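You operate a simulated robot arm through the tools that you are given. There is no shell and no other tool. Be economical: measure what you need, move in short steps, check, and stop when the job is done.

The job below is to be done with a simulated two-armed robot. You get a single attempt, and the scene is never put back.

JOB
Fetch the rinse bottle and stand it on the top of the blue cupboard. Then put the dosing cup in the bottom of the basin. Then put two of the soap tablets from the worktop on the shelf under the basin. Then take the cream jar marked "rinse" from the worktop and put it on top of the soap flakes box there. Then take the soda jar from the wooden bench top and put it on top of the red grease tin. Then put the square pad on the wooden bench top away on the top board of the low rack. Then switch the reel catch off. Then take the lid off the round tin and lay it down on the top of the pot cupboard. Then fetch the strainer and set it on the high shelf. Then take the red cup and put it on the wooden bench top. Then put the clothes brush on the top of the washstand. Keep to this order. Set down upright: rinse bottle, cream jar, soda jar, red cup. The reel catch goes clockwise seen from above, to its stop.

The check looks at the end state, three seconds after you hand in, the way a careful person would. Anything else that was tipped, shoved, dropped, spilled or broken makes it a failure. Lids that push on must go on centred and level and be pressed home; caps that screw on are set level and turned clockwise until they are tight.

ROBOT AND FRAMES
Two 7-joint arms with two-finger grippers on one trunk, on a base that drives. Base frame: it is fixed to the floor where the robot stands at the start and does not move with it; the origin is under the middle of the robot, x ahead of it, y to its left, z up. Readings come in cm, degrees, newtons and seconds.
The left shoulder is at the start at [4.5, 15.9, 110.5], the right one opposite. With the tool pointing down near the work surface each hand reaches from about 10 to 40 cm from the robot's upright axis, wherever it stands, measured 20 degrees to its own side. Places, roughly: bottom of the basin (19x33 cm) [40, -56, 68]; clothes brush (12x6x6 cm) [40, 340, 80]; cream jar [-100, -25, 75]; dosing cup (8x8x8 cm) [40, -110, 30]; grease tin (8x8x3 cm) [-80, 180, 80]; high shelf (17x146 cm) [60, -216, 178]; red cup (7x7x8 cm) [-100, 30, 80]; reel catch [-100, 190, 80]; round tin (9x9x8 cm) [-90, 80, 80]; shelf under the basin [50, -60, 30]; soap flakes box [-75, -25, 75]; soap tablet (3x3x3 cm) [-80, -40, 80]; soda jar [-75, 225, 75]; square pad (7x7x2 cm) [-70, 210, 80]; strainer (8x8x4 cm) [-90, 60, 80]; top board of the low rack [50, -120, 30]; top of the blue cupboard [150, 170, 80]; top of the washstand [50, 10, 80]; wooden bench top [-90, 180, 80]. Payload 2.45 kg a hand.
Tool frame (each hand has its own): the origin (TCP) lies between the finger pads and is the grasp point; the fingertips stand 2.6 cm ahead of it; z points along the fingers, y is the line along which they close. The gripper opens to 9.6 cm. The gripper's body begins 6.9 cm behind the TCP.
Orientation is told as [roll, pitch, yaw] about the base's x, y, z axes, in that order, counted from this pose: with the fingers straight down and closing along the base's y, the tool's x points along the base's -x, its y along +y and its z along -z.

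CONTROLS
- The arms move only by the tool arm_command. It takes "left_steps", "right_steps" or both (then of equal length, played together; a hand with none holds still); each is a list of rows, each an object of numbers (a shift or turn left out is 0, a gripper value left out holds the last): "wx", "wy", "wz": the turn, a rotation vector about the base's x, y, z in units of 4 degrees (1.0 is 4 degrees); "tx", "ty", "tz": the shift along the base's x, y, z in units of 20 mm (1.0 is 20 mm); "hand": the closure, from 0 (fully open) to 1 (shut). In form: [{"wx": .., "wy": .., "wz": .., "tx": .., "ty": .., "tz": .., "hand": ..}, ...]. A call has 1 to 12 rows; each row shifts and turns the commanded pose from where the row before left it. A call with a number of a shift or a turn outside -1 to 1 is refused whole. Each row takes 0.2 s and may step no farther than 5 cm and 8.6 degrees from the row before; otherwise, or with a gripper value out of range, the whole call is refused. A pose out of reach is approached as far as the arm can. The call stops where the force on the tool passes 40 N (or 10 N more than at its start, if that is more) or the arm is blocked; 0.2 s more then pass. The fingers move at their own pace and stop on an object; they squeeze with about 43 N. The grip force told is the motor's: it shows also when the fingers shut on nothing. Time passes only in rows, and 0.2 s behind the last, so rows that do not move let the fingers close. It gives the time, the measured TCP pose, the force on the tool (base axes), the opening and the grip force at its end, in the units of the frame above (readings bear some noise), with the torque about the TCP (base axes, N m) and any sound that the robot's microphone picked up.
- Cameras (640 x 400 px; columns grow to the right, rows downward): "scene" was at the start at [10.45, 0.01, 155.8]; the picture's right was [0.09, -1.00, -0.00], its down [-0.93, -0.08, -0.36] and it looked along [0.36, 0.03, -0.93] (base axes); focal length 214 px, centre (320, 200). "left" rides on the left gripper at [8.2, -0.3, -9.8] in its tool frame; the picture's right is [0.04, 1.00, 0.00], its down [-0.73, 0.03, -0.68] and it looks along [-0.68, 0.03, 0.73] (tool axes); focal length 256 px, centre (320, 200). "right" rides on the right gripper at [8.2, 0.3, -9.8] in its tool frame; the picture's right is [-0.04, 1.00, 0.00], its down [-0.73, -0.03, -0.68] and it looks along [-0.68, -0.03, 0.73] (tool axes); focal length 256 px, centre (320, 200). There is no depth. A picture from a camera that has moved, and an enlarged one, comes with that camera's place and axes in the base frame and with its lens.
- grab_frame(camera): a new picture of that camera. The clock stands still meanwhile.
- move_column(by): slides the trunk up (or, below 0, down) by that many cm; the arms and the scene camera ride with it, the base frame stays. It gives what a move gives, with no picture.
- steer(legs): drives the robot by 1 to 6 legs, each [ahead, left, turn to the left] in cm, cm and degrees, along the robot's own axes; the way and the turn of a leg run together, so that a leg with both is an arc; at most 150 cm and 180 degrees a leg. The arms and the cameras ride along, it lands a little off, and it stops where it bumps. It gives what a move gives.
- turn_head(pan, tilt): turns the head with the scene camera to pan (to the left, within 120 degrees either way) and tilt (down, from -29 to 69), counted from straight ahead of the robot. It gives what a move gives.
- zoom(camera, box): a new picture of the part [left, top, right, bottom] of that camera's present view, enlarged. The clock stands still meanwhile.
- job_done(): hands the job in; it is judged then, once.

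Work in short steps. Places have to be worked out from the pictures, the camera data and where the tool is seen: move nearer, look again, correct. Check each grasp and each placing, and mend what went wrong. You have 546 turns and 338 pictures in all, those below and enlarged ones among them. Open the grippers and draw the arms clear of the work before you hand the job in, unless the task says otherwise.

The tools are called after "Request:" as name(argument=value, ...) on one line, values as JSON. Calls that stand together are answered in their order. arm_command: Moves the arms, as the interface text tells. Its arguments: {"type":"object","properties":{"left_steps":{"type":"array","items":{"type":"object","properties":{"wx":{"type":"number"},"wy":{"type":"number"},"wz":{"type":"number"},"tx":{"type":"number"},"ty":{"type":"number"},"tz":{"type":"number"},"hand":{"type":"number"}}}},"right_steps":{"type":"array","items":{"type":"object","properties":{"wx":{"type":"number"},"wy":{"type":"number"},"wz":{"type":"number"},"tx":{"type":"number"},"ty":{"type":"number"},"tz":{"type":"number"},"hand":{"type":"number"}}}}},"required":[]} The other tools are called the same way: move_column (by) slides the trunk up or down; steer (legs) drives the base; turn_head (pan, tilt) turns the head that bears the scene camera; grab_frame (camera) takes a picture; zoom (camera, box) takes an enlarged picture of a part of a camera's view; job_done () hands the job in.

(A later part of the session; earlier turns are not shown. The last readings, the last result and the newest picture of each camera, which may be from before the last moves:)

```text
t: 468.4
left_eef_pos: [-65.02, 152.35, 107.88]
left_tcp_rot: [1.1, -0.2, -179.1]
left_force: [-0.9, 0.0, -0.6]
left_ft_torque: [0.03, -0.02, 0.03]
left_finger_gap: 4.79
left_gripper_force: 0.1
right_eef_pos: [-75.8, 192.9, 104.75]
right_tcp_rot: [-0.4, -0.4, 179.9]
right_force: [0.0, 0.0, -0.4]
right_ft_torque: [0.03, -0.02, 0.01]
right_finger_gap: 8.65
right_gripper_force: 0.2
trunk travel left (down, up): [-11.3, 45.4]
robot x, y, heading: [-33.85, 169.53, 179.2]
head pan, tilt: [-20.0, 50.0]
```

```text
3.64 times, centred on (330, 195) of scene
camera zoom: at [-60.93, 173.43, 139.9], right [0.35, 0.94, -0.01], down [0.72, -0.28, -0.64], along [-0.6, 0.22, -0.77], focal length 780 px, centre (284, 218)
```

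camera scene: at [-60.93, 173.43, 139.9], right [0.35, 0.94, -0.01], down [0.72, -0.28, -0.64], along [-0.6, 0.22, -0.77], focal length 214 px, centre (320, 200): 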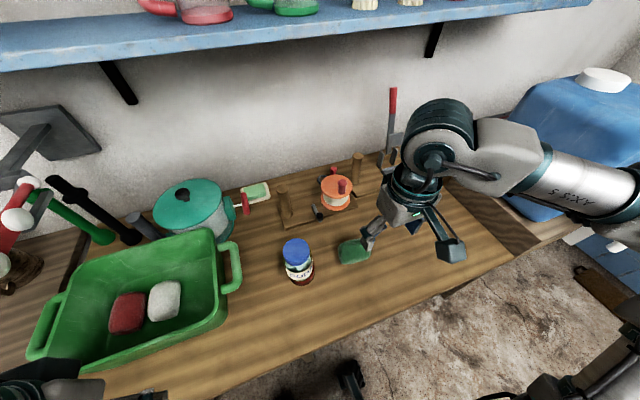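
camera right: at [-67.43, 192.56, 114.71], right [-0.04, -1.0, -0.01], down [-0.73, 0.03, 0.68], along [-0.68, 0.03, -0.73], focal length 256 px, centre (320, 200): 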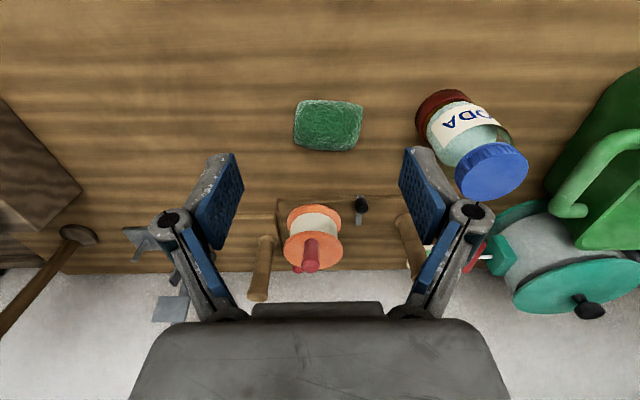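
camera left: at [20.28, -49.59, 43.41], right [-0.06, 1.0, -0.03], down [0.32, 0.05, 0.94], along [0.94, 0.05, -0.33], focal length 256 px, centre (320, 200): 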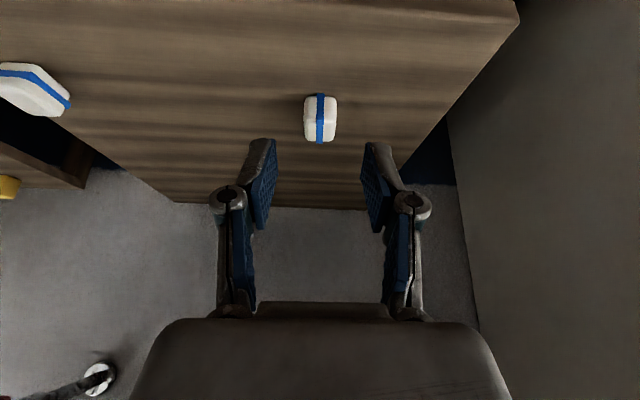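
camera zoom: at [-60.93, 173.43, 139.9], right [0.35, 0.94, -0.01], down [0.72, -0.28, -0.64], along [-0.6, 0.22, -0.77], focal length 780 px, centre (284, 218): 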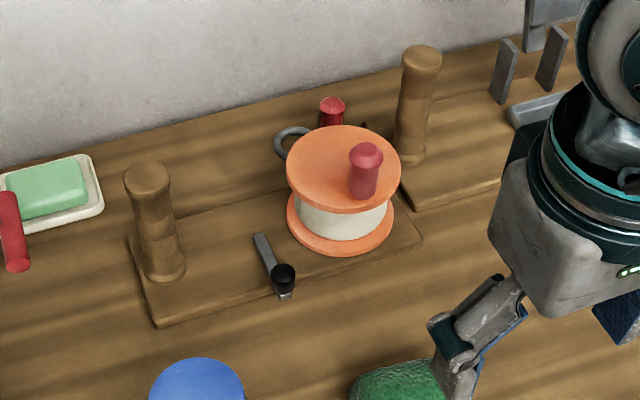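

The catch: a flat lever at y≈187 from x −97 to −104.6, knob standing near its front end (≈[-98.3, 187]), pivot presumably at the far end. Clockwise from above means the knob goes toward −y. I lower the trunk 5 cm, drive 3 nearer and bring the right hand above the knob.

Request:
arm_command(right_steps=[{"tx": -0.5, "ty": -0.4, "hand": 0.6}, {"tx": -0.8, "ty": -0.6}, {"tx": -0.8, "ty": -0.6}, {"tx": -0.8, "ty": -0.6}, {"tx": -0.5, "ty": -0.6, "wx": -0.1}])

Request:
move_column(by=-5)

Request:
steer(legs=[[3, 0, 0.6]])

Request:
arm_command(right_steps=[{"tx": -0.6}, {"tx": -1}, {"tx": -1}, {"tx": -0.6}, {}, {}])

Request:
grab_frame(camera="right")

```text
t: 469.6
left_eef_pos: [-64.74, 150.86, 107.85]
left_tcp_rot: [0.4, -0.4, -179.1]
left_force: [-0.9, 0.3, 0.1]
left_ft_torque: [0.02, -0.01, 0.0]
left_finger_gap: 4.78
left_gripper_force: 0.1
right_eef_pos: [-82.23, 186.06, 105.34]
right_tcp_rot: [-0.7, -0.6, 179.9]
right_force: [-0.5, 0.8, 0.0]
right_ft_torque: [0.02, -0.02, -0.02]
right_finger_gap: 3.84
right_gripper_force: 0.0
trunk travel left (down, up): [-11.3, 45.4]
robot x, y, heading: [-33.99, 169.54, 179.2]
head pan, tilt: [-20.0, 50.0]
```

```text
t: 470.5
left_eef_pos: [-64.34, 152.75, 103.3]
left_tcp_rot: [1.3, -0.7, -179.2]
left_force: [1.5, 0.9, -0.9]
left_ft_torque: [-0.07, -0.01, 0.0]
left_finger_gap: 4.8
left_gripper_force: 0.0
right_eef_pos: [-81.97, 187.7, 100.14]
right_tcp_rot: [0.2, -0.8, 179.8]
right_force: [-0.8, 0.7, 0.7]
right_ft_torque: [-0.06, 0.01, 0.01]
right_finger_gap: 3.85
right_gripper_force: 0.0
trunk travel left (down, up): [-6.3, 50.4]
robot x, y, heading: [-33.95, 170.08, 179.1]
head pan, tilt: [-20.0, 50.0]
```

```text
t: 471.4
left_eef_pos: [-67.43, 152.84, 103.23]
left_tcp_rot: [1.4, -0.4, -178.6]
left_force: [-0.1, 1.6, -0.6]
left_ft_torque: [-0.07, 0.0, 0.02]
left_finger_gap: 4.8
left_gripper_force: 0.0
right_eef_pos: [-85.21, 187.62, 100.04]
right_tcp_rot: [0.3, -0.6, -179.8]
right_force: [-1.2, 0.9, 0.5]
right_ft_torque: [-0.06, -0.06, 0.0]
right_finger_gap: 3.82
right_gripper_force: 0.0
trunk travel left (down, up): [-6.3, 50.4]
robot x, y, heading: [-36.83, 169.82, 179.8]
head pan, tilt: [-20.0, 50.0]
```

```text
t: 472.8
left_eef_pos: [-66.9, 150.83, 102.95]
left_tcp_rot: [0.5, -0.6, -178.5]
left_force: [0.3, -0.7, 0.8]
left_ft_torque: [0.03, 0.02, 0.02]
left_finger_gap: 4.78
left_gripper_force: 0.0
right_eef_pos: [-90.86, 186.37, 100.28]
right_tcp_rot: [-0.5, -0.9, -179.5]
right_force: [-0.6, -0.7, -0.5]
right_ft_torque: [0.09, 0.05, -0.01]
right_finger_gap: 3.83
right_gripper_force: 0.0
right hand out of reach, approached as far as the arm can: row 4
trunk travel left (down, up): [-6.3, 50.4]
robot x, y, heading: [-37.05, 169.59, 179.7]
head pan, tilt: [-20.0, 50.0]
```

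```text
176 pictures are left
camera right: at [-82.5, 185.95, 110.02], right [-0.03, -1.0, -0.01], down [-0.72, 0.02, 0.69], along [-0.69, 0.03, -0.72], focal length 256 px, centre (320, 200)
```

right: 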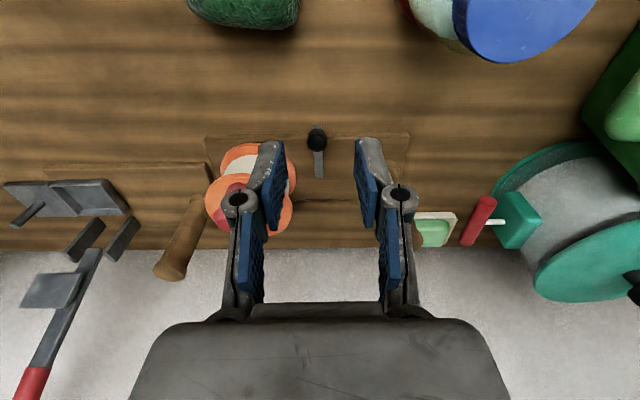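

Reach is short when vertical; I tilt the fingers 24° forward, which brings the tips farther, and go lower.

Request:
arm_command(right_steps=[{"wy": 1}, {"wy": 1, "tz": -0.5}, {"wy": 1, "tz": -0.5}, {"wy": 1, "tz": -0.5}, {"wy": 1, "tz": -0.5}, {"wy": 1, "tz": -0.5}, {"tx": -0.5}, {"tx": -0.5}, {}])

Request:
grab_frame(camera="right")

```text
t: 474.8
left_eef_pos: [-66.97, 153.29, 103.39]
left_tcp_rot: [1.5, -0.6, -178.7]
left_force: [-0.1, 0.7, 0.5]
left_ft_torque: [-0.05, 0.01, 0.03]
left_finger_gap: 4.78
left_gripper_force: 0.1
right_eef_pos: [-92.72, 188.71, 94.9]
right_tcp_rot: [0.3, -25.0, -180.0]
right_force: [-0.7, 1.0, -0.6]
right_ft_torque: [-0.08, 0.03, 0.03]
right_finger_gap: 3.83
right_gripper_force: 0.1
trunk travel left (down, up): [-6.3, 50.4]
robot x, y, heading: [-36.85, 170.07, 179.8]
head pan, tilt: [-20.0, 50.0]
```

```text
175 pictures are left
camera right: at [-81.13, 188.53, 100.35], right [-0.03, -1.0, 0.02], down [-0.38, 0.03, 0.92], along [-0.92, 0.02, -0.38], focal length 256 px, centre (320, 200)
```

right: 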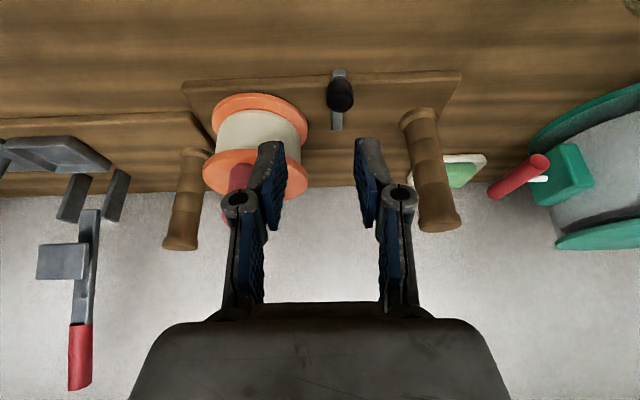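

Clear view: knob at about [-98, 187, 82.5–85]. I wait for the sway to settle.

Request:
arm_command(right_steps=[{}, {}, {}, {}, {}, {}, {}, {}, {}, {}])

Request:
arm_command(right_steps=[{}, {}])

Request:
arm_command(right_steps=[{}])

```text
t: 477.0
left_eef_pos: [-66.98, 152.14, 103.19]
left_tcp_rot: [0.9, -0.6, -178.6]
left_force: [0.8, -0.8, -0.9]
left_ft_torque: [0.02, 0.02, 0.04]
left_finger_gap: 4.81
left_gripper_force: 0.0
right_eef_pos: [-92.76, 187.63, 94.83]
right_tcp_rot: [-0.3, -24.8, -179.6]
right_force: [0.5, 1.1, -0.3]
right_ft_torque: [0.03, -0.01, 0.01]
right_finger_gap: 3.85
right_gripper_force: 0.1
trunk travel left (down, up): [-6.3, 50.4]
robot x, y, heading: [-36.72, 170.21, 180.0]
head pan, tilt: [-20.0, 50.0]
```

```text
t: 477.6
left_eef_pos: [-67.08, 152.1, 103.17]
left_tcp_rot: [1.1, -0.5, -178.7]
left_force: [-0.7, 0.4, 0.4]
left_ft_torque: [0.03, 0.0, 0.0]
left_finger_gap: 4.81
left_gripper_force: 0.0
right_eef_pos: [-92.64, 187.84, 94.85]
right_tcp_rot: [-0.2, -24.9, -179.6]
right_force: [-0.4, 0.8, -0.1]
right_ft_torque: [0.02, -0.02, 0.0]
right_finger_gap: 3.85
right_gripper_force: 0.1
trunk travel left (down, up): [-6.3, 50.4]
robot x, y, heading: [-36.9, 169.95, 179.8]
head pan, tilt: [-20.0, 50.0]
```

```text
t: 478.0
left_eef_pos: [-67.06, 152.24, 103.15]
left_tcp_rot: [1.1, -0.6, -178.6]
left_force: [-0.2, 0.3, 0.3]
left_ft_torque: [0.02, -0.01, 0.0]
left_finger_gap: 4.78
left_gripper_force: 0.1
right_eef_pos: [-92.83, 187.95, 94.88]
right_tcp_rot: [-0.1, -24.8, -179.6]
right_force: [0.3, 0.0, 0.3]
right_ft_torque: [0.0, -0.01, -0.01]
right_finger_gap: 3.81
right_gripper_force: 0.0
trunk travel left (down, up): [-6.3, 50.4]
robot x, y, heading: [-36.92, 169.44, 179.9]
head pan, tilt: [-20.0, 50.0]
```

Settled at y≈187.8. I shift −0.8 in y, go forward 3 cm and down 6 cm with small steps, and look.

Request:
arm_command(right_steps=[{"ty": -0.2, "tz": -0.4}, {"ty": -0.2, "tz": -0.5, "tx": -0.3}, {"tz": -0.5, "tx": -0.4}, {"tz": -0.5, "tx": -0.4}, {"tz": -0.5, "tx": -0.4}, {"tz": -0.5}, {}, {}, {}])

Request:
grab_frame(camera="right")

```text
t: 480.0
left_eef_pos: [-66.92, 152.27, 103.17]
left_tcp_rot: [1.1, -0.5, -178.4]
left_force: [0.9, 0.0, -0.1]
left_ft_torque: [-0.01, 0.0, -0.02]
left_finger_gap: 4.79
left_gripper_force: 0.0
right_eef_pos: [-95.66, 187.12, 89.07]
right_tcp_rot: [-0.2, -24.8, -179.5]
right_force: [-0.3, 0.2, 0.4]
right_ft_torque: [-0.01, 0.0, -0.03]
right_finger_gap: 3.83
right_gripper_force: 0.0
trunk travel left (down, up): [-6.3, 50.4]
robot x, y, heading: [-36.81, 169.78, 179.8]
head pan, tilt: [-20.0, 50.0]
```

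```text
174 pictures are left
camera right: at [-84.05, 186.76, 94.65], right [-0.03, -1.0, 0.01], down [-0.38, 0.02, 0.92], along [-0.92, 0.02, -0.38], focal length 256 px, centre (320, 200)
```

right: 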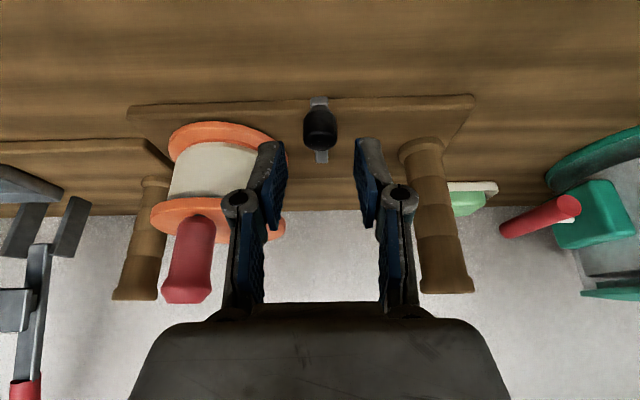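

Well aligned. I go down/forward to straddle the knob.

Request:
arm_command(right_steps=[{"tz": -0.4, "tx": -0.2}, {"tz": -0.4, "tx": -0.2}, {"tz": -0.4, "tx": -0.2}, {"tz": -0.4, "tx": -0.2}, {"tz": -0.2}, {}])

Request:
grab_frame(camera="right")

```text
t: 481.4
left_eef_pos: [-66.96, 152.12, 103.11]
left_tcp_rot: [1.2, -0.6, -178.6]
left_force: [-0.7, -0.1, -0.2]
left_ft_torque: [0.01, -0.02, -0.02]
left_finger_gap: 4.79
left_gripper_force: 0.0
right_eef_pos: [-97.3, 186.98, 85.51]
right_tcp_rot: [0.0, -24.9, -179.6]
right_force: [0.5, -0.2, 0.4]
right_ft_torque: [-0.04, -0.01, -0.02]
right_finger_gap: 3.87
right_gripper_force: 0.0
trunk travel left (down, up): [-6.3, 50.4]
robot x, y, heading: [-36.76, 169.45, 179.8]
head pan, tilt: [-20.0, 50.0]
```

```text
173 pictures are left
camera right: at [-85.74, 186.7, 91.12], right [-0.03, -1.0, 0.01], down [-0.38, 0.02, 0.92], along [-0.92, 0.02, -0.38], focal length 256 px, centre (320, 200)
```

right: 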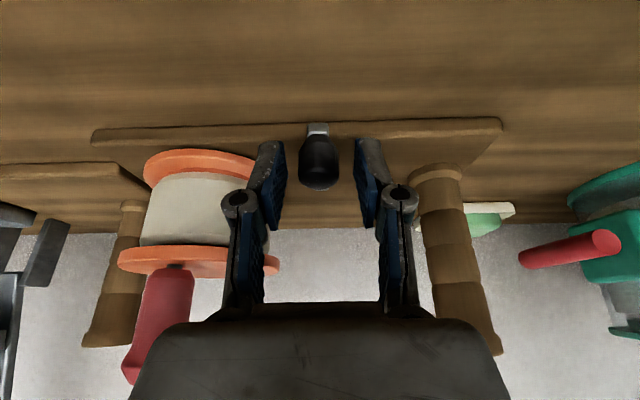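

The knob is between the fingers. I close loosely around it and swing it 24° clockwise along the arc about the pivot, then look.

Request:
arm_command(right_steps=[{"hand": 0.73}, {"hand": 0.73}, {"tx": -0.008, "ty": -0.234, "wz": -1}, {"tx": -0.025, "ty": -0.232, "wz": -1}, {"tx": -0.04, "ty": -0.23, "wz": -1}, {"tx": -0.057, "ty": -0.227, "wz": -1}, {"tx": -0.072, "ty": -0.222, "wz": -1}, {"tx": -0.088, "ty": -0.217, "wz": -1}, {}])

Request:
grab_frame(camera="right")

Request:
zoom(camera="scene", box=[250, 130, 410, 250])

```text
t: 483.4
left_eef_pos: [-66.86, 152.29, 103.24]
left_tcp_rot: [1.1, -0.7, -178.6]
left_force: [0.2, -0.4, 0.9]
left_ft_torque: [-0.02, 0.01, 0.01]
left_finger_gap: 4.82
left_gripper_force: 0.1
right_eef_pos: [-97.66, 184.75, 85.51]
right_tcp_rot: [-0.1, -24.9, 156.2]
right_force: [-0.7, 1.0, -0.1]
right_ft_torque: [0.03, -0.01, 0.02]
right_finger_gap: 2.59
right_gripper_force: 0.1
right hand out of reach, approached as far as the arm can: row 8
trunk travel left (down, up): [-6.3, 50.4]
robot x, y, heading: [-36.85, 169.83, 179.8]
head pan, tilt: [-20.0, 50.0]
```

```text
172 pictures are left
camera right: at [-87.26, 179.82, 91.09], right [-0.44, -0.9, 0.01], down [-0.34, 0.18, 0.92], along [-0.83, 0.4, -0.38], focal length 256 px, centre (320, 200)
```

right: 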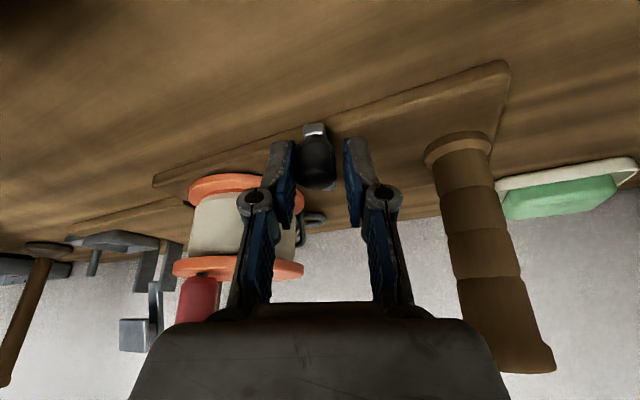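

```text
3.33 times, centred on (330, 190) of scene
camera zoom: at [-70.19, 172.37, 133.36], right [0.34, 0.94, 0.0], down [0.72, -0.26, -0.64], along [-0.6, 0.22, -0.77], focal length 715 px, centre (287, 233)
```

zoom: 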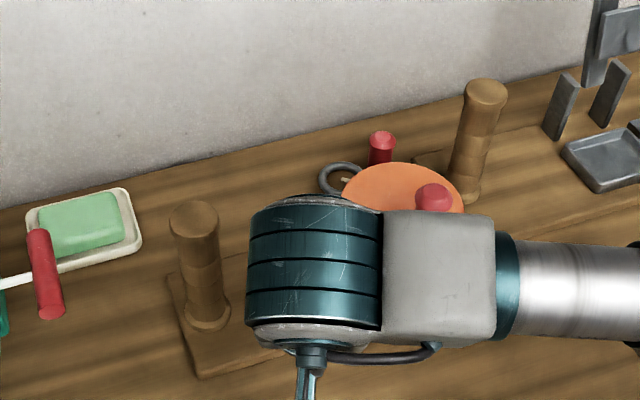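

The knob follows (about 1.6 cm so far). I continue along the arc to ~44° without further tool rotation.

Request:
arm_command(right_steps=[{"tx": -0.1, "ty": -0.21}, {"tx": -0.117, "ty": -0.2}, {"tx": -0.131, "ty": -0.194}, {"tx": -0.144, "ty": -0.184}, {"tx": -0.156, "ty": -0.174}, {}])

Request:
grab_frame(camera="right")

```text
t: 484.8
left_eef_pos: [-66.93, 152.14, 103.29]
left_tcp_rot: [1.1, -0.5, -178.6]
left_force: [-0.1, 0.0, -0.3]
left_ft_torque: [0.03, -0.01, -0.01]
left_finger_gap: 4.78
left_gripper_force: 0.0
right_eef_pos: [-98.02, 184.77, 85.58]
right_tcp_rot: [-0.2, -25.0, 156.4]
right_force: [0.1, 0.6, -0.3]
right_ft_torque: [-0.01, 0.01, 0.03]
right_finger_gap: 2.59
right_gripper_force: 0.1
right hand out of reach, approached as far as the arm can: row 1, 2, 3, 4, 5
trunk travel left (down, up): [-6.3, 50.4]
robot x, y, heading: [-36.93, 169.84, 179.8]
head pan, tilt: [-20.0, 50.0]
```

```text
170 pictures are left
camera right: at [-87.51, 179.9, 91.14], right [-0.43, -0.9, 0.01], down [-0.34, 0.18, 0.92], along [-0.83, 0.4, -0.38], focal length 256 px, centre (320, 200)
```

right: 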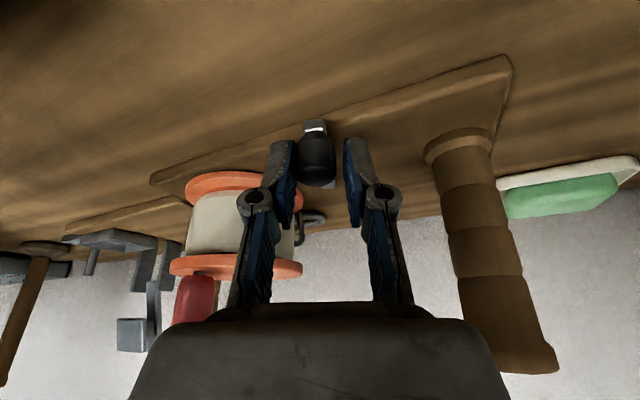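

The arm hits its limit. I open, lift off, and move the robot 7 cm to its left to continue.

Request:
arm_command(right_steps=[{"hand": 0.55}, {"hand": 0.55, "tx": 0.4, "ty": 0.8}, {"tz": 0.8, "tx": 0.3}, {"tz": 1, "tx": 0.4}, {"tz": 1, "tx": 0.4}, {"tz": 1, "tx": 0.3}])

Request:
steer(legs=[[0, 8, 0]])

Request:
arm_command(right_steps=[{"wz": 0.5}, {"wz": 0.5}, {}, {}, {}, {}, {}, {}, {}, {}, {}, {}])

Request:
grab_frame(camera="right")

```text
t: 486.2
left_eef_pos: [-67.01, 152.15, 103.27]
left_tcp_rot: [1.1, -0.7, -178.5]
left_force: [0.0, -0.2, -0.7]
left_ft_torque: [0.04, 0.0, 0.06]
left_finger_gap: 4.81
left_gripper_force: 0.0
right_eef_pos: [-94.34, 186.24, 93.02]
right_tcp_rot: [-0.2, -25.0, 156.4]
right_force: [0.5, -0.4, 0.1]
right_ft_torque: [-0.03, -0.02, 0.0]
right_finger_gap: 4.32
right_gripper_force: 0.1
trunk travel left (down, up): [-6.3, 50.4]
robot x, y, heading: [-37.06, 170.15, 179.9]
head pan, tilt: [-20.0, 50.0]
```

```text
t: 487.2
left_eef_pos: [-66.97, 148.83, 103.88]
left_tcp_rot: [3.2, -0.8, -178.8]
left_force: [0.1, 2.5, -1.3]
left_ft_torque: [-0.14, 0.03, -0.03]
left_finger_gap: 4.79
left_gripper_force: 0.1
right_eef_pos: [-94.5, 182.55, 92.37]
right_tcp_rot: [2.0, -23.8, 155.4]
right_force: [0.6, 2.7, 0.6]
right_ft_torque: [-0.28, -0.07, 0.07]
right_finger_gap: 4.34
right_gripper_force: 0.1
trunk travel left (down, up): [-6.3, 50.4]
robot x, y, heading: [-36.38, 162.64, 180.0]
head pan, tilt: [-20.0, 50.0]
```

```text
t: 489.8
left_eef_pos: [-66.6, 145.7, 103.51]
left_tcp_rot: [1.5, -0.9, -178.8]
left_force: [-0.1, -0.3, 0.0]
left_ft_torque: [0.05, 0.0, 0.0]
left_finger_gap: 4.79
left_gripper_force: 0.1
right_eef_pos: [-94.06, 180.01, 93.27]
right_tcp_rot: [0.3, -24.9, 160.0]
right_force: [-0.5, 0.4, 0.5]
right_ft_torque: [0.02, -0.01, -0.01]
right_finger_gap: 4.34
right_gripper_force: 0.2
trunk travel left (down, up): [-6.3, 50.4]
robot x, y, heading: [-36.59, 162.56, 180.2]
head pan, tilt: [-20.0, 50.0]
```

```text
169 pictures are left
camera right: at [-83.27, 175.78, 98.79], right [-0.37, -0.93, 0.02], down [-0.35, 0.16, 0.92], along [-0.86, 0.34, -0.38], focal length 256 px, centre (320, 200)
```

right: 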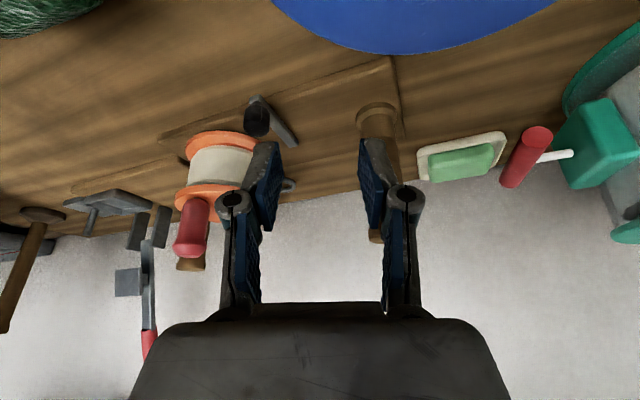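

The lever is back at its start (it seems sprung/toggled), and my tilted hand's camera hovers close over the soda jar. I raise the hand clear first, make it vertical with yaw 180, and check the jar.

Request:
arm_command(right_steps=[{"tz": 0.6}, {"tz": 1}, {"tz": 1}, {"tz": 0.6, "wy": -1}, {"wy": -1, "wz": 1}, {"wy": -1, "wz": 1}, {"wy": -1, "wz": 1}, {"wy": -1, "wz": 1}, {"wy": -1, "wz": 1}, {"ty": 1, "tx": 0.5}, {"ty": 1, "tx": 0.5}, {}])

Request:
grab_frame(camera="scene")

Request:
grab_frame(camera="right")

```text
t: 492.4
left_eef_pos: [-66.62, 143.92, 103.09]
left_tcp_rot: [0.6, -0.9, -178.6]
left_force: [-0.3, -0.8, 0.6]
left_ft_torque: [0.02, -0.04, -0.01]
left_finger_gap: 4.77
left_gripper_force: 0.1
right_eef_pos: [-90.63, 184.62, 99.15]
right_tcp_rot: [-5.1, -1.3, -178.5]
right_force: [-0.2, -0.4, -0.6]
right_ft_torque: [0.06, 0.01, 0.04]
right_finger_gap: 4.31
right_gripper_force: 0.0
right hand out of reach, approached as far as the arm can: row 4, 6, 7, 8, 9
trunk travel left (down, up): [-6.3, 50.4]
robot x, y, heading: [-37.09, 162.42, -180.0]
head pan, tilt: [-20.0, 50.0]
```

```text
168 pictures are left
camera scene: at [-70.3, 163.45, 133.36], right [0.34, 0.94, 0.01], down [0.72, -0.25, -0.64], along [-0.6, 0.23, -0.77], focal length 214 px, centre (320, 200)
```

scene: 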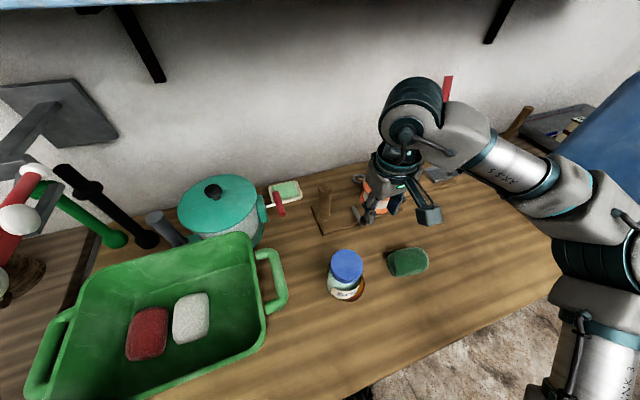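

```text
167 pictures are left
camera right: at [-82.21, 183.74, 108.75], right [-0.01, -1.0, -0.09], down [-0.72, -0.05, 0.7], along [-0.7, 0.07, -0.71], focal length 256 px, centre (320, 200)
```

right: 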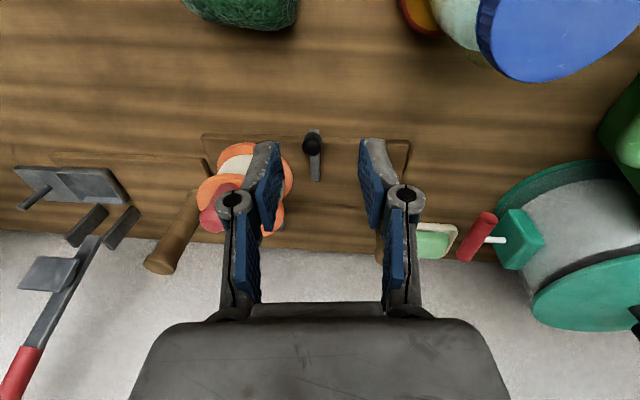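

I zoom on the soda jar to verify it is still well seated.

Request:
zoom(camera="scene", box=[290, 220, 410, 320])

Request:
zoom(camera="right", box=[250, 110, 400, 210])

```text
4.00 times, centred on (350, 270) of scene
camera zoom: at [-70.3, 163.45, 133.36], right [0.34, 0.94, 0.01], down [0.72, -0.25, -0.64], along [-0.6, 0.23, -0.77], focal length 858 px, centre (200, -80)
```

zoom: 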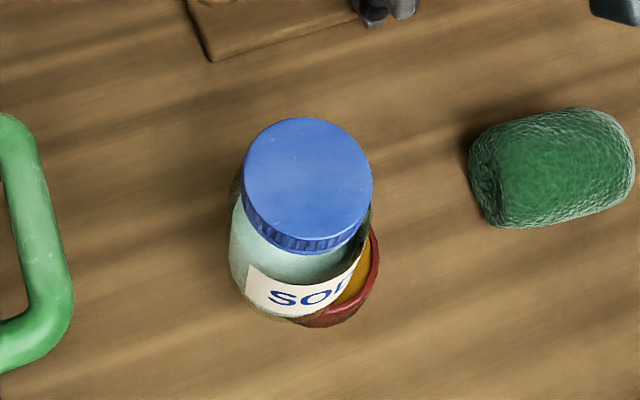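

```text
4.00 times, centred on (325, 160) of right
camera zoom: at [-82.21, 183.74, 108.75], right [-0.01, -1.0, -0.09], down [-0.72, -0.05, 0.7], along [-0.7, 0.07, -0.71], focal length 1024 px, centre (300, 360)
```

zoom: 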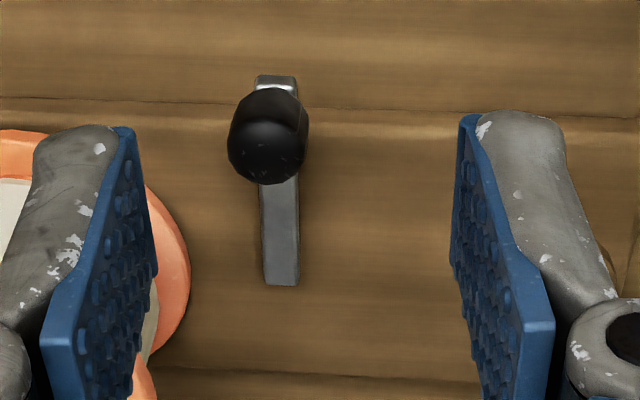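

The soda jar got nudged on the tin by my hand's camera (still upright, ~2.8 cm off toward −y). I'll re-centre it after the catch. First the catch with a vertical tool: level the roll, drive 2 cm closer.

Request:
arm_command(right_steps=[{"wx": -0.6, "hand": 0.5}, {"wx": -0.65, "wy": -0.2}, {"tx": 0.5}, {}])

Request:
steer(legs=[[2.5, 0, 0]])

Request:
arm_command(right_steps=[{"ty": 0.5, "tz": -0.5}, {"ty": 0.4, "tz": -0.5, "tx": -0.5}, {"tx": -0.6, "tz": -0.5}, {"tx": -0.6, "tz": -0.5}, {"tx": -0.5, "tz": -0.5}, {}, {}, {}, {}])

Request:
grab_frame(camera="right")

```text
t: 493.4
left_eef_pos: [-66.53, 144.93, 103.31]
left_tcp_rot: [1.3, -0.9, -178.7]
left_force: [-0.5, 0.0, -0.3]
left_ft_torque: [0.02, -0.06, 0.02]
left_finger_gap: 4.77
left_gripper_force: 0.1
right_eef_pos: [-89.68, 185.8, 99.02]
right_tcp_rot: [0.4, -0.7, -178.6]
right_force: [-0.5, -0.2, -0.1]
right_ft_torque: [0.05, 0.02, 0.02]
right_finger_gap: 4.77
right_gripper_force: 0.2
trunk travel left (down, up): [-6.3, 50.4]
robot x, y, heading: [-36.84, 162.8, -179.9]
head pan, tilt: [-20.0, 50.0]
```

```text
t: 494.2
left_eef_pos: [-68.87, 145.0, 103.28]
left_tcp_rot: [1.1, -1.0, -178.7]
left_force: [0.4, -0.3, 0.2]
left_ft_torque: [0.01, -0.06, -0.01]
left_finger_gap: 4.79
left_gripper_force: 0.1
right_eef_pos: [-92.01, 185.75, 98.99]
right_tcp_rot: [0.3, -0.8, -178.6]
right_force: [-0.6, 0.3, 0.0]
right_ft_torque: [0.01, -0.02, 0.01]
right_finger_gap: 4.79
right_gripper_force: 0.0
trunk travel left (down, up): [-6.3, 50.4]
robot x, y, heading: [-39.03, 162.85, -180.1]
head pan, tilt: [-20.0, 50.0]
```

```text
t: 496.2
left_eef_pos: [-68.57, 146.19, 103.77]
left_tcp_rot: [1.8, -1.3, -178.7]
left_force: [0.3, 0.3, -0.1]
left_ft_torque: [-0.03, 0.0, -0.02]
left_finger_gap: 4.82
left_gripper_force: 0.0
right_eef_pos: [-96.1, 188.93, 93.95]
right_tcp_rot: [1.0, -1.0, -178.7]
right_force: [0.6, 0.3, -0.1]
right_ft_torque: [0.0, 0.01, 0.03]
right_finger_gap: 4.79
right_gripper_force: 0.1
trunk travel left (down, up): [-6.3, 50.4]
robot x, y, heading: [-39.22, 162.88, -180.0]
head pan, tilt: [-20.0, 50.0]
```

```text
164 pictures are left
camera right: at [-87.72, 188.96, 103.68], right [-0.02, -1.0, 0.02], down [-0.72, 0.02, 0.69], along [-0.69, 0.0, -0.72], focal length 256 px, centre (320, 200)
```

right: 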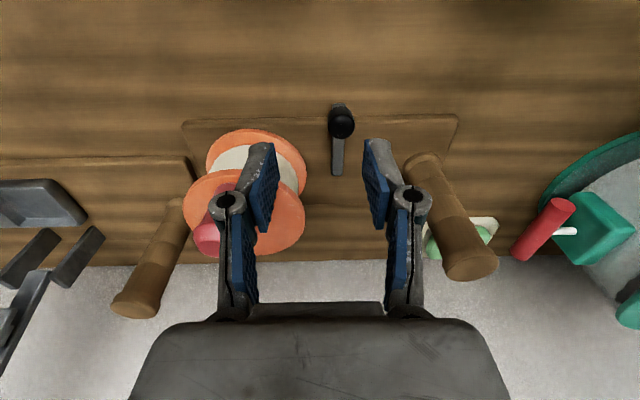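

In reach. I narrow the fingers to ~3.6 cm, align with the knob (y 187, x −97.8) and lower to z ~88.

Request:
arm_command(right_steps=[{"hand": 0.63, "ty": -0.4}, {"ty": -0.4, "tx": -0.3}, {"tx": -0.4}, {}, {}, {}, {}, {}])

Request:
grab_frame(camera="right")

```text
t: 498.0
left_eef_pos: [-68.59, 145.82, 103.6]
left_tcp_rot: [1.7, -1.3, -178.7]
left_force: [0.2, -0.4, 0.1]
left_ft_torque: [-0.02, 0.02, 0.0]
left_finger_gap: 4.81
left_gripper_force: 0.0
right_eef_pos: [-97.45, 186.9, 93.97]
right_tcp_rot: [1.0, -1.0, -178.6]
right_force: [-0.2, -0.6, 0.0]
right_ft_torque: [0.01, -0.04, -0.01]
right_finger_gap: 3.55
right_gripper_force: 0.2
trunk travel left (down, up): [-6.3, 50.4]
robot x, y, heading: [-38.99, 162.56, -179.9]
head pan, tilt: [-20.0, 50.0]
```

```text
163 pictures are left
camera right: at [-89.09, 186.94, 103.74], right [-0.02, -1.0, 0.02], down [-0.72, 0.02, 0.69], along [-0.69, 0.0, -0.72], focal length 256 px, centre (320, 200)
```

right: 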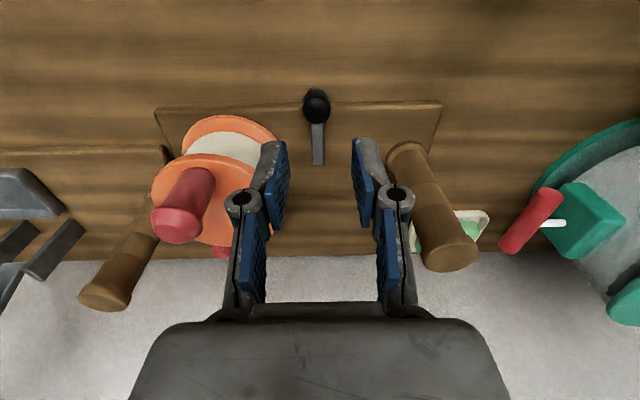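

Aligned. I lower to z 85.6 around the knob.

Request:
arm_command(right_steps=[{"tz": -0.7, "ty": 0.05}, {"tz": -0.9}, {"tz": -0.9}, {"tz": -0.9}, {"tz": -0.7}, {}, {}])

Request:
grab_frame(camera="right")

```text
t: 499.6
left_eef_pos: [-68.59, 145.84, 103.68]
left_tcp_rot: [1.6, -1.3, -178.7]
left_force: [-0.4, 0.4, -0.4]
left_ft_torque: [0.0, 0.0, 0.01]
left_finger_gap: 4.78
left_gripper_force: 0.0
right_eef_pos: [-97.58, 186.94, 85.76]
right_tcp_rot: [0.8, -0.9, -178.6]
right_force: [-0.4, 1.2, 0.7]
right_ft_torque: [-0.02, 0.02, -0.02]
right_finger_gap: 3.54
right_gripper_force: 0.1
trunk travel left (down, up): [-6.3, 50.4]
robot x, y, heading: [-39.0, 162.64, -180.1]
head pan, tilt: [-20.0, 50.0]
```

```text
162 pictures are left
camera right: at [-89.19, 186.98, 95.54], right [-0.02, -1.0, 0.02], down [-0.72, 0.02, 0.69], along [-0.69, 0.0, -0.72], focal length 256 px, centre (320, 200)
```

right: 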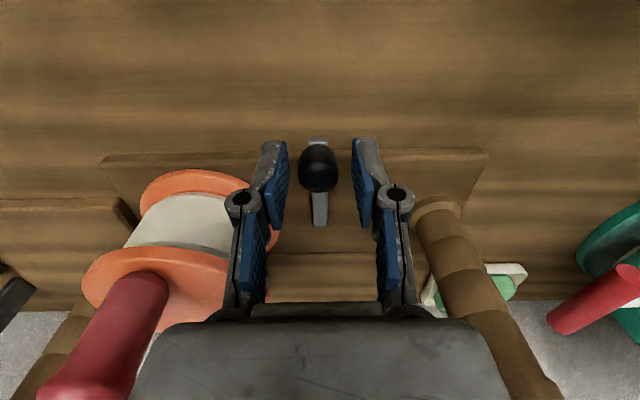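

The knob is inside. I close loosely and swing clockwise with tool rotation, 28° first.

Request:
arm_command(right_steps=[{"hand": 0.74}, {"tx": -0.008, "ty": -0.225, "wz": -1}, {"tx": -0.024, "ty": -0.223, "wz": -1}, {"tx": -0.039, "ty": -0.221, "wz": -1}, {"tx": -0.055, "ty": -0.218, "wz": -1}, {"tx": -0.069, "ty": -0.213, "wz": -1}, {"tx": -0.084, "ty": -0.208, "wz": -1}, {"tx": -0.099, "ty": -0.201, "wz": -1}, {}])

Request:
grab_frame(camera="right")

```text
t: 501.6
left_eef_pos: [-68.61, 145.78, 103.64]
left_tcp_rot: [1.7, -1.2, -178.8]
left_force: [0.7, -0.1, 0.4]
left_ft_torque: [0.01, 0.0, 0.02]
left_finger_gap: 4.79
left_gripper_force: 0.1
right_eef_pos: [-98.24, 183.84, 85.67]
right_tcp_rot: [0.8, -1.0, 153.4]
right_force: [-0.1, -0.6, 0.3]
right_ft_torque: [0.0, 0.0, 0.0]
right_finger_gap: 2.53
right_gripper_force: 0.1
trunk travel left (down, up): [-6.3, 50.4]
robot x, y, heading: [-39.1, 162.3, -180.1]
head pan, tilt: [-20.0, 50.0]
```

```text
161 pictures are left
camera right: at [-90.84, 179.95, 95.43], right [-0.48, -0.88, 0.01], down [-0.63, 0.36, 0.69], along [-0.61, 0.33, -0.72], focal length 256 px, centre (320, 200)
```

right: 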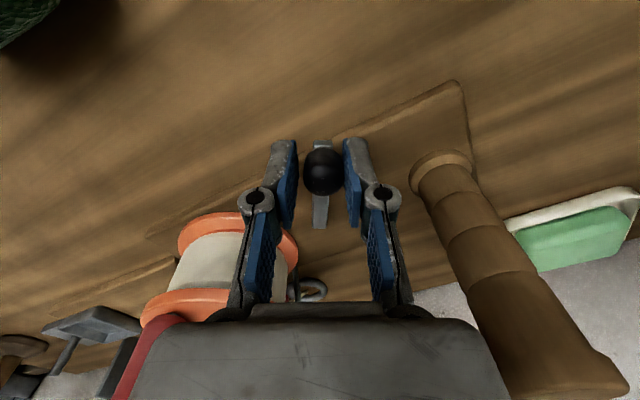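

The lever follows. I continue to ~44° and watch forces.

Request:
arm_command(right_steps=[{"tx": -0.112, "ty": -0.193, "wz": -1}, {"tx": -0.125, "ty": -0.185, "wz": -1}, {"tx": -0.138, "ty": -0.176, "wz": -1}, {"tx": -0.149, "ty": -0.166, "wz": -1}, {}])

Request:
grab_frame(camera="right")

```text
t: 502.8
left_eef_pos: [-68.55, 145.77, 103.58]
left_tcp_rot: [1.7, -1.2, -178.7]
left_force: [-0.9, 0.6, -0.1]
left_ft_torque: [0.02, -0.02, 0.01]
left_finger_gap: 4.83
left_gripper_force: 0.1
right_eef_pos: [-99.25, 182.41, 85.91]
right_tcp_rot: [0.8, -1.1, 137.3]
right_force: [-0.5, 0.1, 0.4]
right_ft_torque: [0.01, 0.01, -0.02]
right_finger_gap: 2.52
right_gripper_force: 0.0
trunk travel left (down, up): [-6.3, 50.4]
robot x, y, heading: [-39.03, 162.87, -180.1]
head pan, tilt: [-20.0, 50.0]
```

```text
160 pictures are left
camera right: at [-93.25, 176.6, 95.54], right [-0.71, -0.71, 0.01], down [-0.5, 0.52, 0.69], along [-0.5, 0.48, -0.72], focal length 256 px, centre (320, 200)
```

right: 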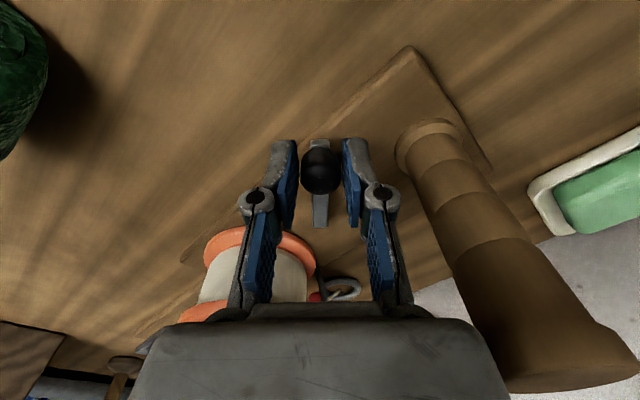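

Still free. Two more steps (to 52°), watching the peg on the right.

Request:
arm_command(right_steps=[{"tx": -0.161, "ty": -0.155, "wz": -1}, {"tx": -0.171, "ty": -0.144, "wz": -1}, {}])

Request:
grab_frame(camera="right")

```text
t: 503.6
left_eef_pos: [-68.54, 145.94, 103.69]
left_tcp_rot: [1.7, -1.2, -178.7]
left_force: [-0.2, 0.0, 0.3]
left_ft_torque: [0.0, -0.01, -0.01]
left_finger_gap: 4.85
left_gripper_force: 0.0
right_eef_pos: [-99.91, 181.92, 85.83]
right_tcp_rot: [0.8, -1.0, 129.2]
right_force: [2.1, 2.4, -0.3]
right_ft_torque: [0.07, -0.01, -0.04]
right_finger_gap: 2.66
right_gripper_force: 0.9
trunk travel left (down, up): [-6.3, 50.4]
robot x, y, heading: [-39.3, 162.57, -180.2]
head pan, tilt: [-20.0, 50.0]
```

```text
159 pictures are left
camera right: at [-94.76, 175.34, 95.56], right [-0.8, -0.6, 0.01], down [-0.43, 0.58, 0.69], along [-0.42, 0.55, -0.72], focal length 256 px, centre (320, 200)
```

right: 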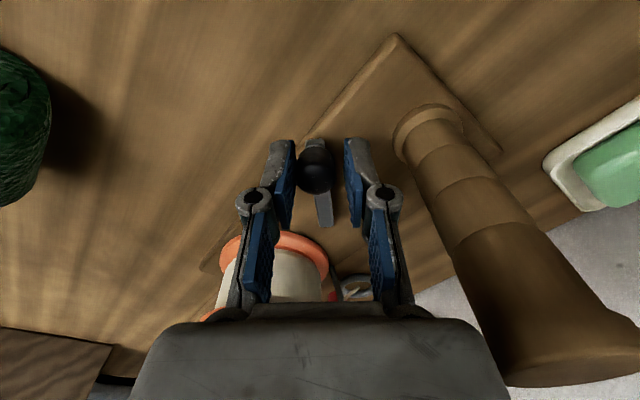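

The knob now resists (force ~3 N, lever lags the tool): likely the stop at ~45°. One more small push to confirm.

Request:
arm_command(right_steps=[{"tx": -0.12, "ty": -0.1}, {"tx": -0.1, "ty": -0.08}, {}])

Request:
zoom(camera="right", box=[240, 110, 440, 250])

```text
t: 504.4
left_eef_pos: [-68.65, 145.73, 103.66]
left_tcp_rot: [1.8, -1.3, -178.7]
left_force: [-0.4, -0.3, -0.2]
left_ft_torque: [0.02, 0.0, 0.0]
left_finger_gap: 4.8
left_gripper_force: 0.2
right_eef_pos: [-100.35, 181.48, 85.75]
right_tcp_rot: [0.8, -1.0, 129.5]
right_force: [1.4, 1.9, 0.3]
right_ft_torque: [0.03, -0.02, 0.03]
right_finger_gap: 2.63
right_gripper_force: 0.7
trunk travel left (down, up): [-6.3, 50.4]
robot x, y, heading: [-39.39, 162.69, -180.0]
head pan, tilt: [-20.0, 50.0]
```

```text
2.86 times, centred on (340, 180) of right
camera zoom: at [-95.22, 174.97, 95.56], right [-0.8, -0.6, 0.01], down [-0.43, 0.58, 0.69], along [-0.43, 0.55, -0.72], focal length 731 px, centre (263, 257)
```

zoom: 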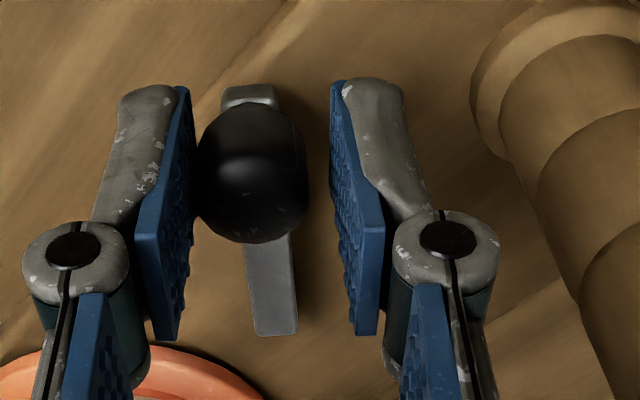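

The lever is still turning (at ~52°, light resistance). I continue in small steps.

Request:
arm_command(right_steps=[{"tx": -0.17, "ty": -0.12, "wz": -1}, {"tx": -0.18, "ty": -0.11, "wz": -1}, {"tx": -0.18, "ty": -0.1, "wz": -1}, {}])

Request:
zoom(camera="right", box=[200, 90, 480, 280])

```text
t: 505.4
left_eef_pos: [-68.51, 145.75, 103.69]
left_tcp_rot: [1.8, -1.2, -178.7]
left_force: [-0.4, 0.1, -0.5]
left_ft_torque: [-0.02, -0.04, -0.04]
left_finger_gap: 4.81
left_gripper_force: 0.1
right_eef_pos: [-101.54, 180.82, 85.86]
right_tcp_rot: [0.8, -0.9, 117.3]
right_force: [0.8, 0.8, -0.7]
right_ft_torque: [0.0, 0.01, -0.02]
right_finger_gap: 2.55
right_gripper_force: 0.5
trunk travel left (down, up): [-6.3, 50.4]
robot x, y, heading: [-38.9, 162.49, -179.8]
head pan, tilt: [-20.0, 50.0]
```

```text
2.11 times, centred on (340, 185) of right
camera zoom: at [-97.73, 173.37, 95.45], right [-0.91, -0.42, 0.01], down [-0.3, 0.66, 0.69], along [-0.3, 0.62, -0.72], focal length 539 px, centre (278, 232)
```

zoom: 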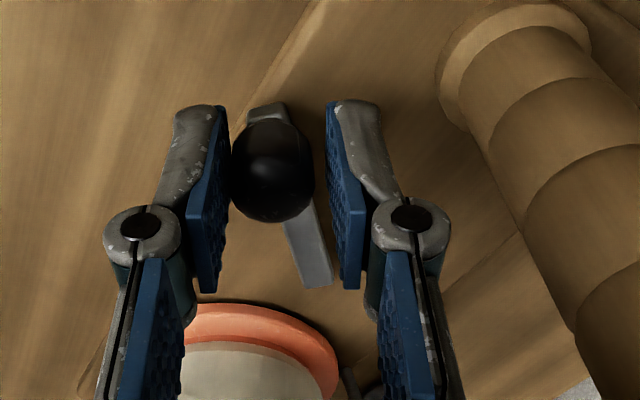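

By triangulation the lever is at ~46° with the pivot near x −106.8. I keep pushing along the tangent.

Request:
arm_command(right_steps=[{"tx": -0.16, "ty": -0.155}, {"tx": -0.17, "ty": -0.145}, {"tx": -0.18, "ty": -0.135}, {}])

Request:
zoom(camera="right", box=[200, 90, 480, 280])

```text
t: 506.4
left_eef_pos: [-68.52, 145.85, 103.66]
left_tcp_rot: [1.8, -1.2, -178.8]
left_force: [0.6, 1.1, -0.5]
left_ft_torque: [-0.02, 0.0, 0.01]
left_finger_gap: 4.8
left_gripper_force: 0.1
right_eef_pos: [-101.52, 180.84, 85.65]
right_tcp_rot: [0.8, -1.1, 117.4]
right_force: [-0.1, 0.9, -0.5]
right_ft_torque: [0.05, 0.02, -0.02]
right_finger_gap: 2.59
right_gripper_force: 0.5
right hand out of reach, approached as far as the arm can: row 1, 2, 3
trunk travel left (down, up): [-6.3, 50.4]
robot x, y, heading: [-39.21, 162.38, -180.1]
head pan, tilt: [-20.0, 50.0]
```

```text
2.11 times, centred on (340, 185) of right
camera zoom: at [-97.73, 173.37, 95.46], right [-0.91, -0.42, 0.02], down [-0.3, 0.66, 0.69], along [-0.3, 0.62, -0.72], focal length 539 px, centre (278, 232)
```

zoom: 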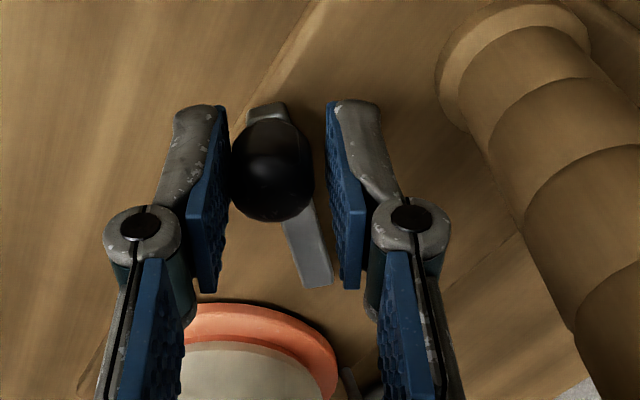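

Out of reach with this yaw. I turn the yaw back 16° and push on along the tangent.

Request:
arm_command(right_steps=[{"wz": 1}, {"wz": 1}, {"wz": 1}, {"wz": 1}, {"wz": 1}, {}])

Request:
zoom(camera="right", box=[200, 90, 480, 280])

```text
t: 507.8
left_eef_pos: [-68.61, 145.78, 103.71]
left_tcp_rot: [1.8, -1.1, -178.8]
left_force: [0.0, -1.0, 0.4]
left_ft_torque: [0.0, 0.01, -0.03]
left_finger_gap: 4.81
left_gripper_force: 0.0
right_eef_pos: [-101.45, 180.93, 85.74]
right_tcp_rot: [0.9, -1.0, 137.4]
right_force: [0.0, 0.1, 0.6]
right_ft_torque: [0.03, 0.02, -0.02]
right_finger_gap: 2.56
right_gripper_force: 0.6
trunk travel left (down, up): [-6.3, 50.4]
robot x, y, heading: [-39.11, 162.91, -180.1]
head pan, tilt: [-20.0, 50.0]
```

```text
2.11 times, centred on (340, 185) of right
camera zoom: at [-95.34, 175.12, 95.44], right [-0.7, -0.71, 0.01], down [-0.51, 0.52, 0.69], along [-0.5, 0.48, -0.72], focal length 539 px, centre (278, 232)
```

zoom: 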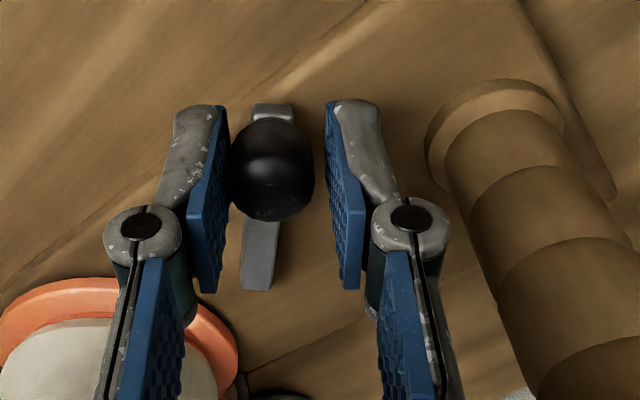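

Lever stays at ~46°. I push on along the tangent from this yaw.

Request:
arm_command(right_steps=[{"tx": -0.16, "ty": -0.155}, {"tx": -0.17, "ty": -0.145}, {"tx": -0.17, "ty": -0.135}, {}])

Request:
zoom(camera="right", box=[200, 90, 480, 280])

```text
t: 508.8
left_eef_pos: [-68.67, 145.83, 103.65]
left_tcp_rot: [1.7, -1.1, -178.8]
left_force: [-0.6, 0.3, 0.3]
left_ft_torque: [0.0, -0.02, 0.0]
left_finger_gap: 4.8
left_gripper_force: 0.0
right_eef_pos: [-101.55, 180.85, 85.75]
right_tcp_rot: [0.8, -1.0, 137.4]
right_force: [1.4, 1.2, -0.3]
right_ft_torque: [0.0, -0.01, 0.0]
right_finger_gap: 2.61
right_gripper_force: 0.5
right hand out of reach, approached as far as the arm can: row 2, 3
trunk travel left (down, up): [-6.3, 50.4]
robot x, y, heading: [-38.85, 162.88, -180.2]
head pan, tilt: [-20.0, 50.0]
```

```text
2.11 times, centred on (340, 185) of right
camera zoom: at [-95.62, 175.14, 95.41], right [-0.71, -0.71, 0.01], down [-0.5, 0.52, 0.69], along [-0.5, 0.48, -0.72], focal length 539 px, centre (278, 232)
```

zoom: 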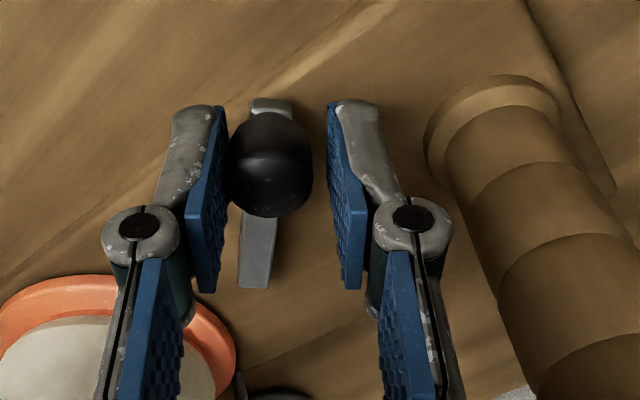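

I use the base: driving 2.5 cm ahead pushes the knob further −x.

Request:
steer(legs=[[2.5, 0, 0]])

Request:
zoom(camera="right", box=[200, 90, 480, 280])

```text
t: 509.6
left_eef_pos: [-71.13, 145.71, 103.69]
left_tcp_rot: [1.8, -1.2, -178.7]
left_force: [0.3, 0.6, 0.1]
left_ft_torque: [0.01, -0.03, -0.03]
left_finger_gap: 4.8
left_gripper_force: 0.1
right_eef_pos: [-104.15, 180.85, 85.74]
right_tcp_rot: [0.9, -1.0, 137.4]
right_force: [-0.4, -0.5, -0.1]
right_ft_torque: [-0.03, 0.01, 0.0]
right_finger_gap: 2.51
right_gripper_force: 0.0
trunk travel left (down, up): [-6.3, 50.4]
robot x, y, heading: [-41.87, 162.7, -179.9]
head pan, tilt: [-20.0, 50.0]
```

```text
2.11 times, centred on (340, 185) of right
camera zoom: at [-98.11, 175.09, 95.46], right [-0.71, -0.71, 0.02], down [-0.5, 0.52, 0.69], along [-0.5, 0.48, -0.72], focal length 539 px, centre (278, 232)
```

zoom: 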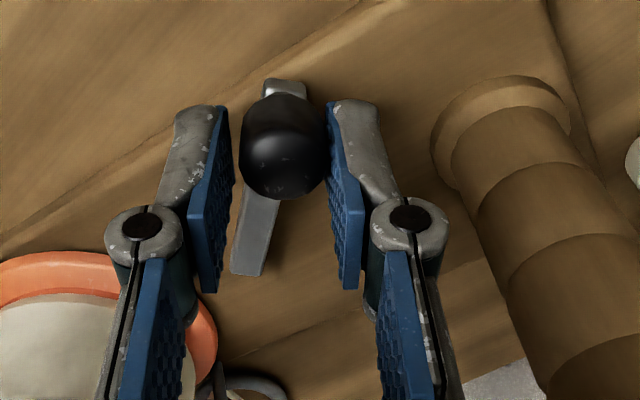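

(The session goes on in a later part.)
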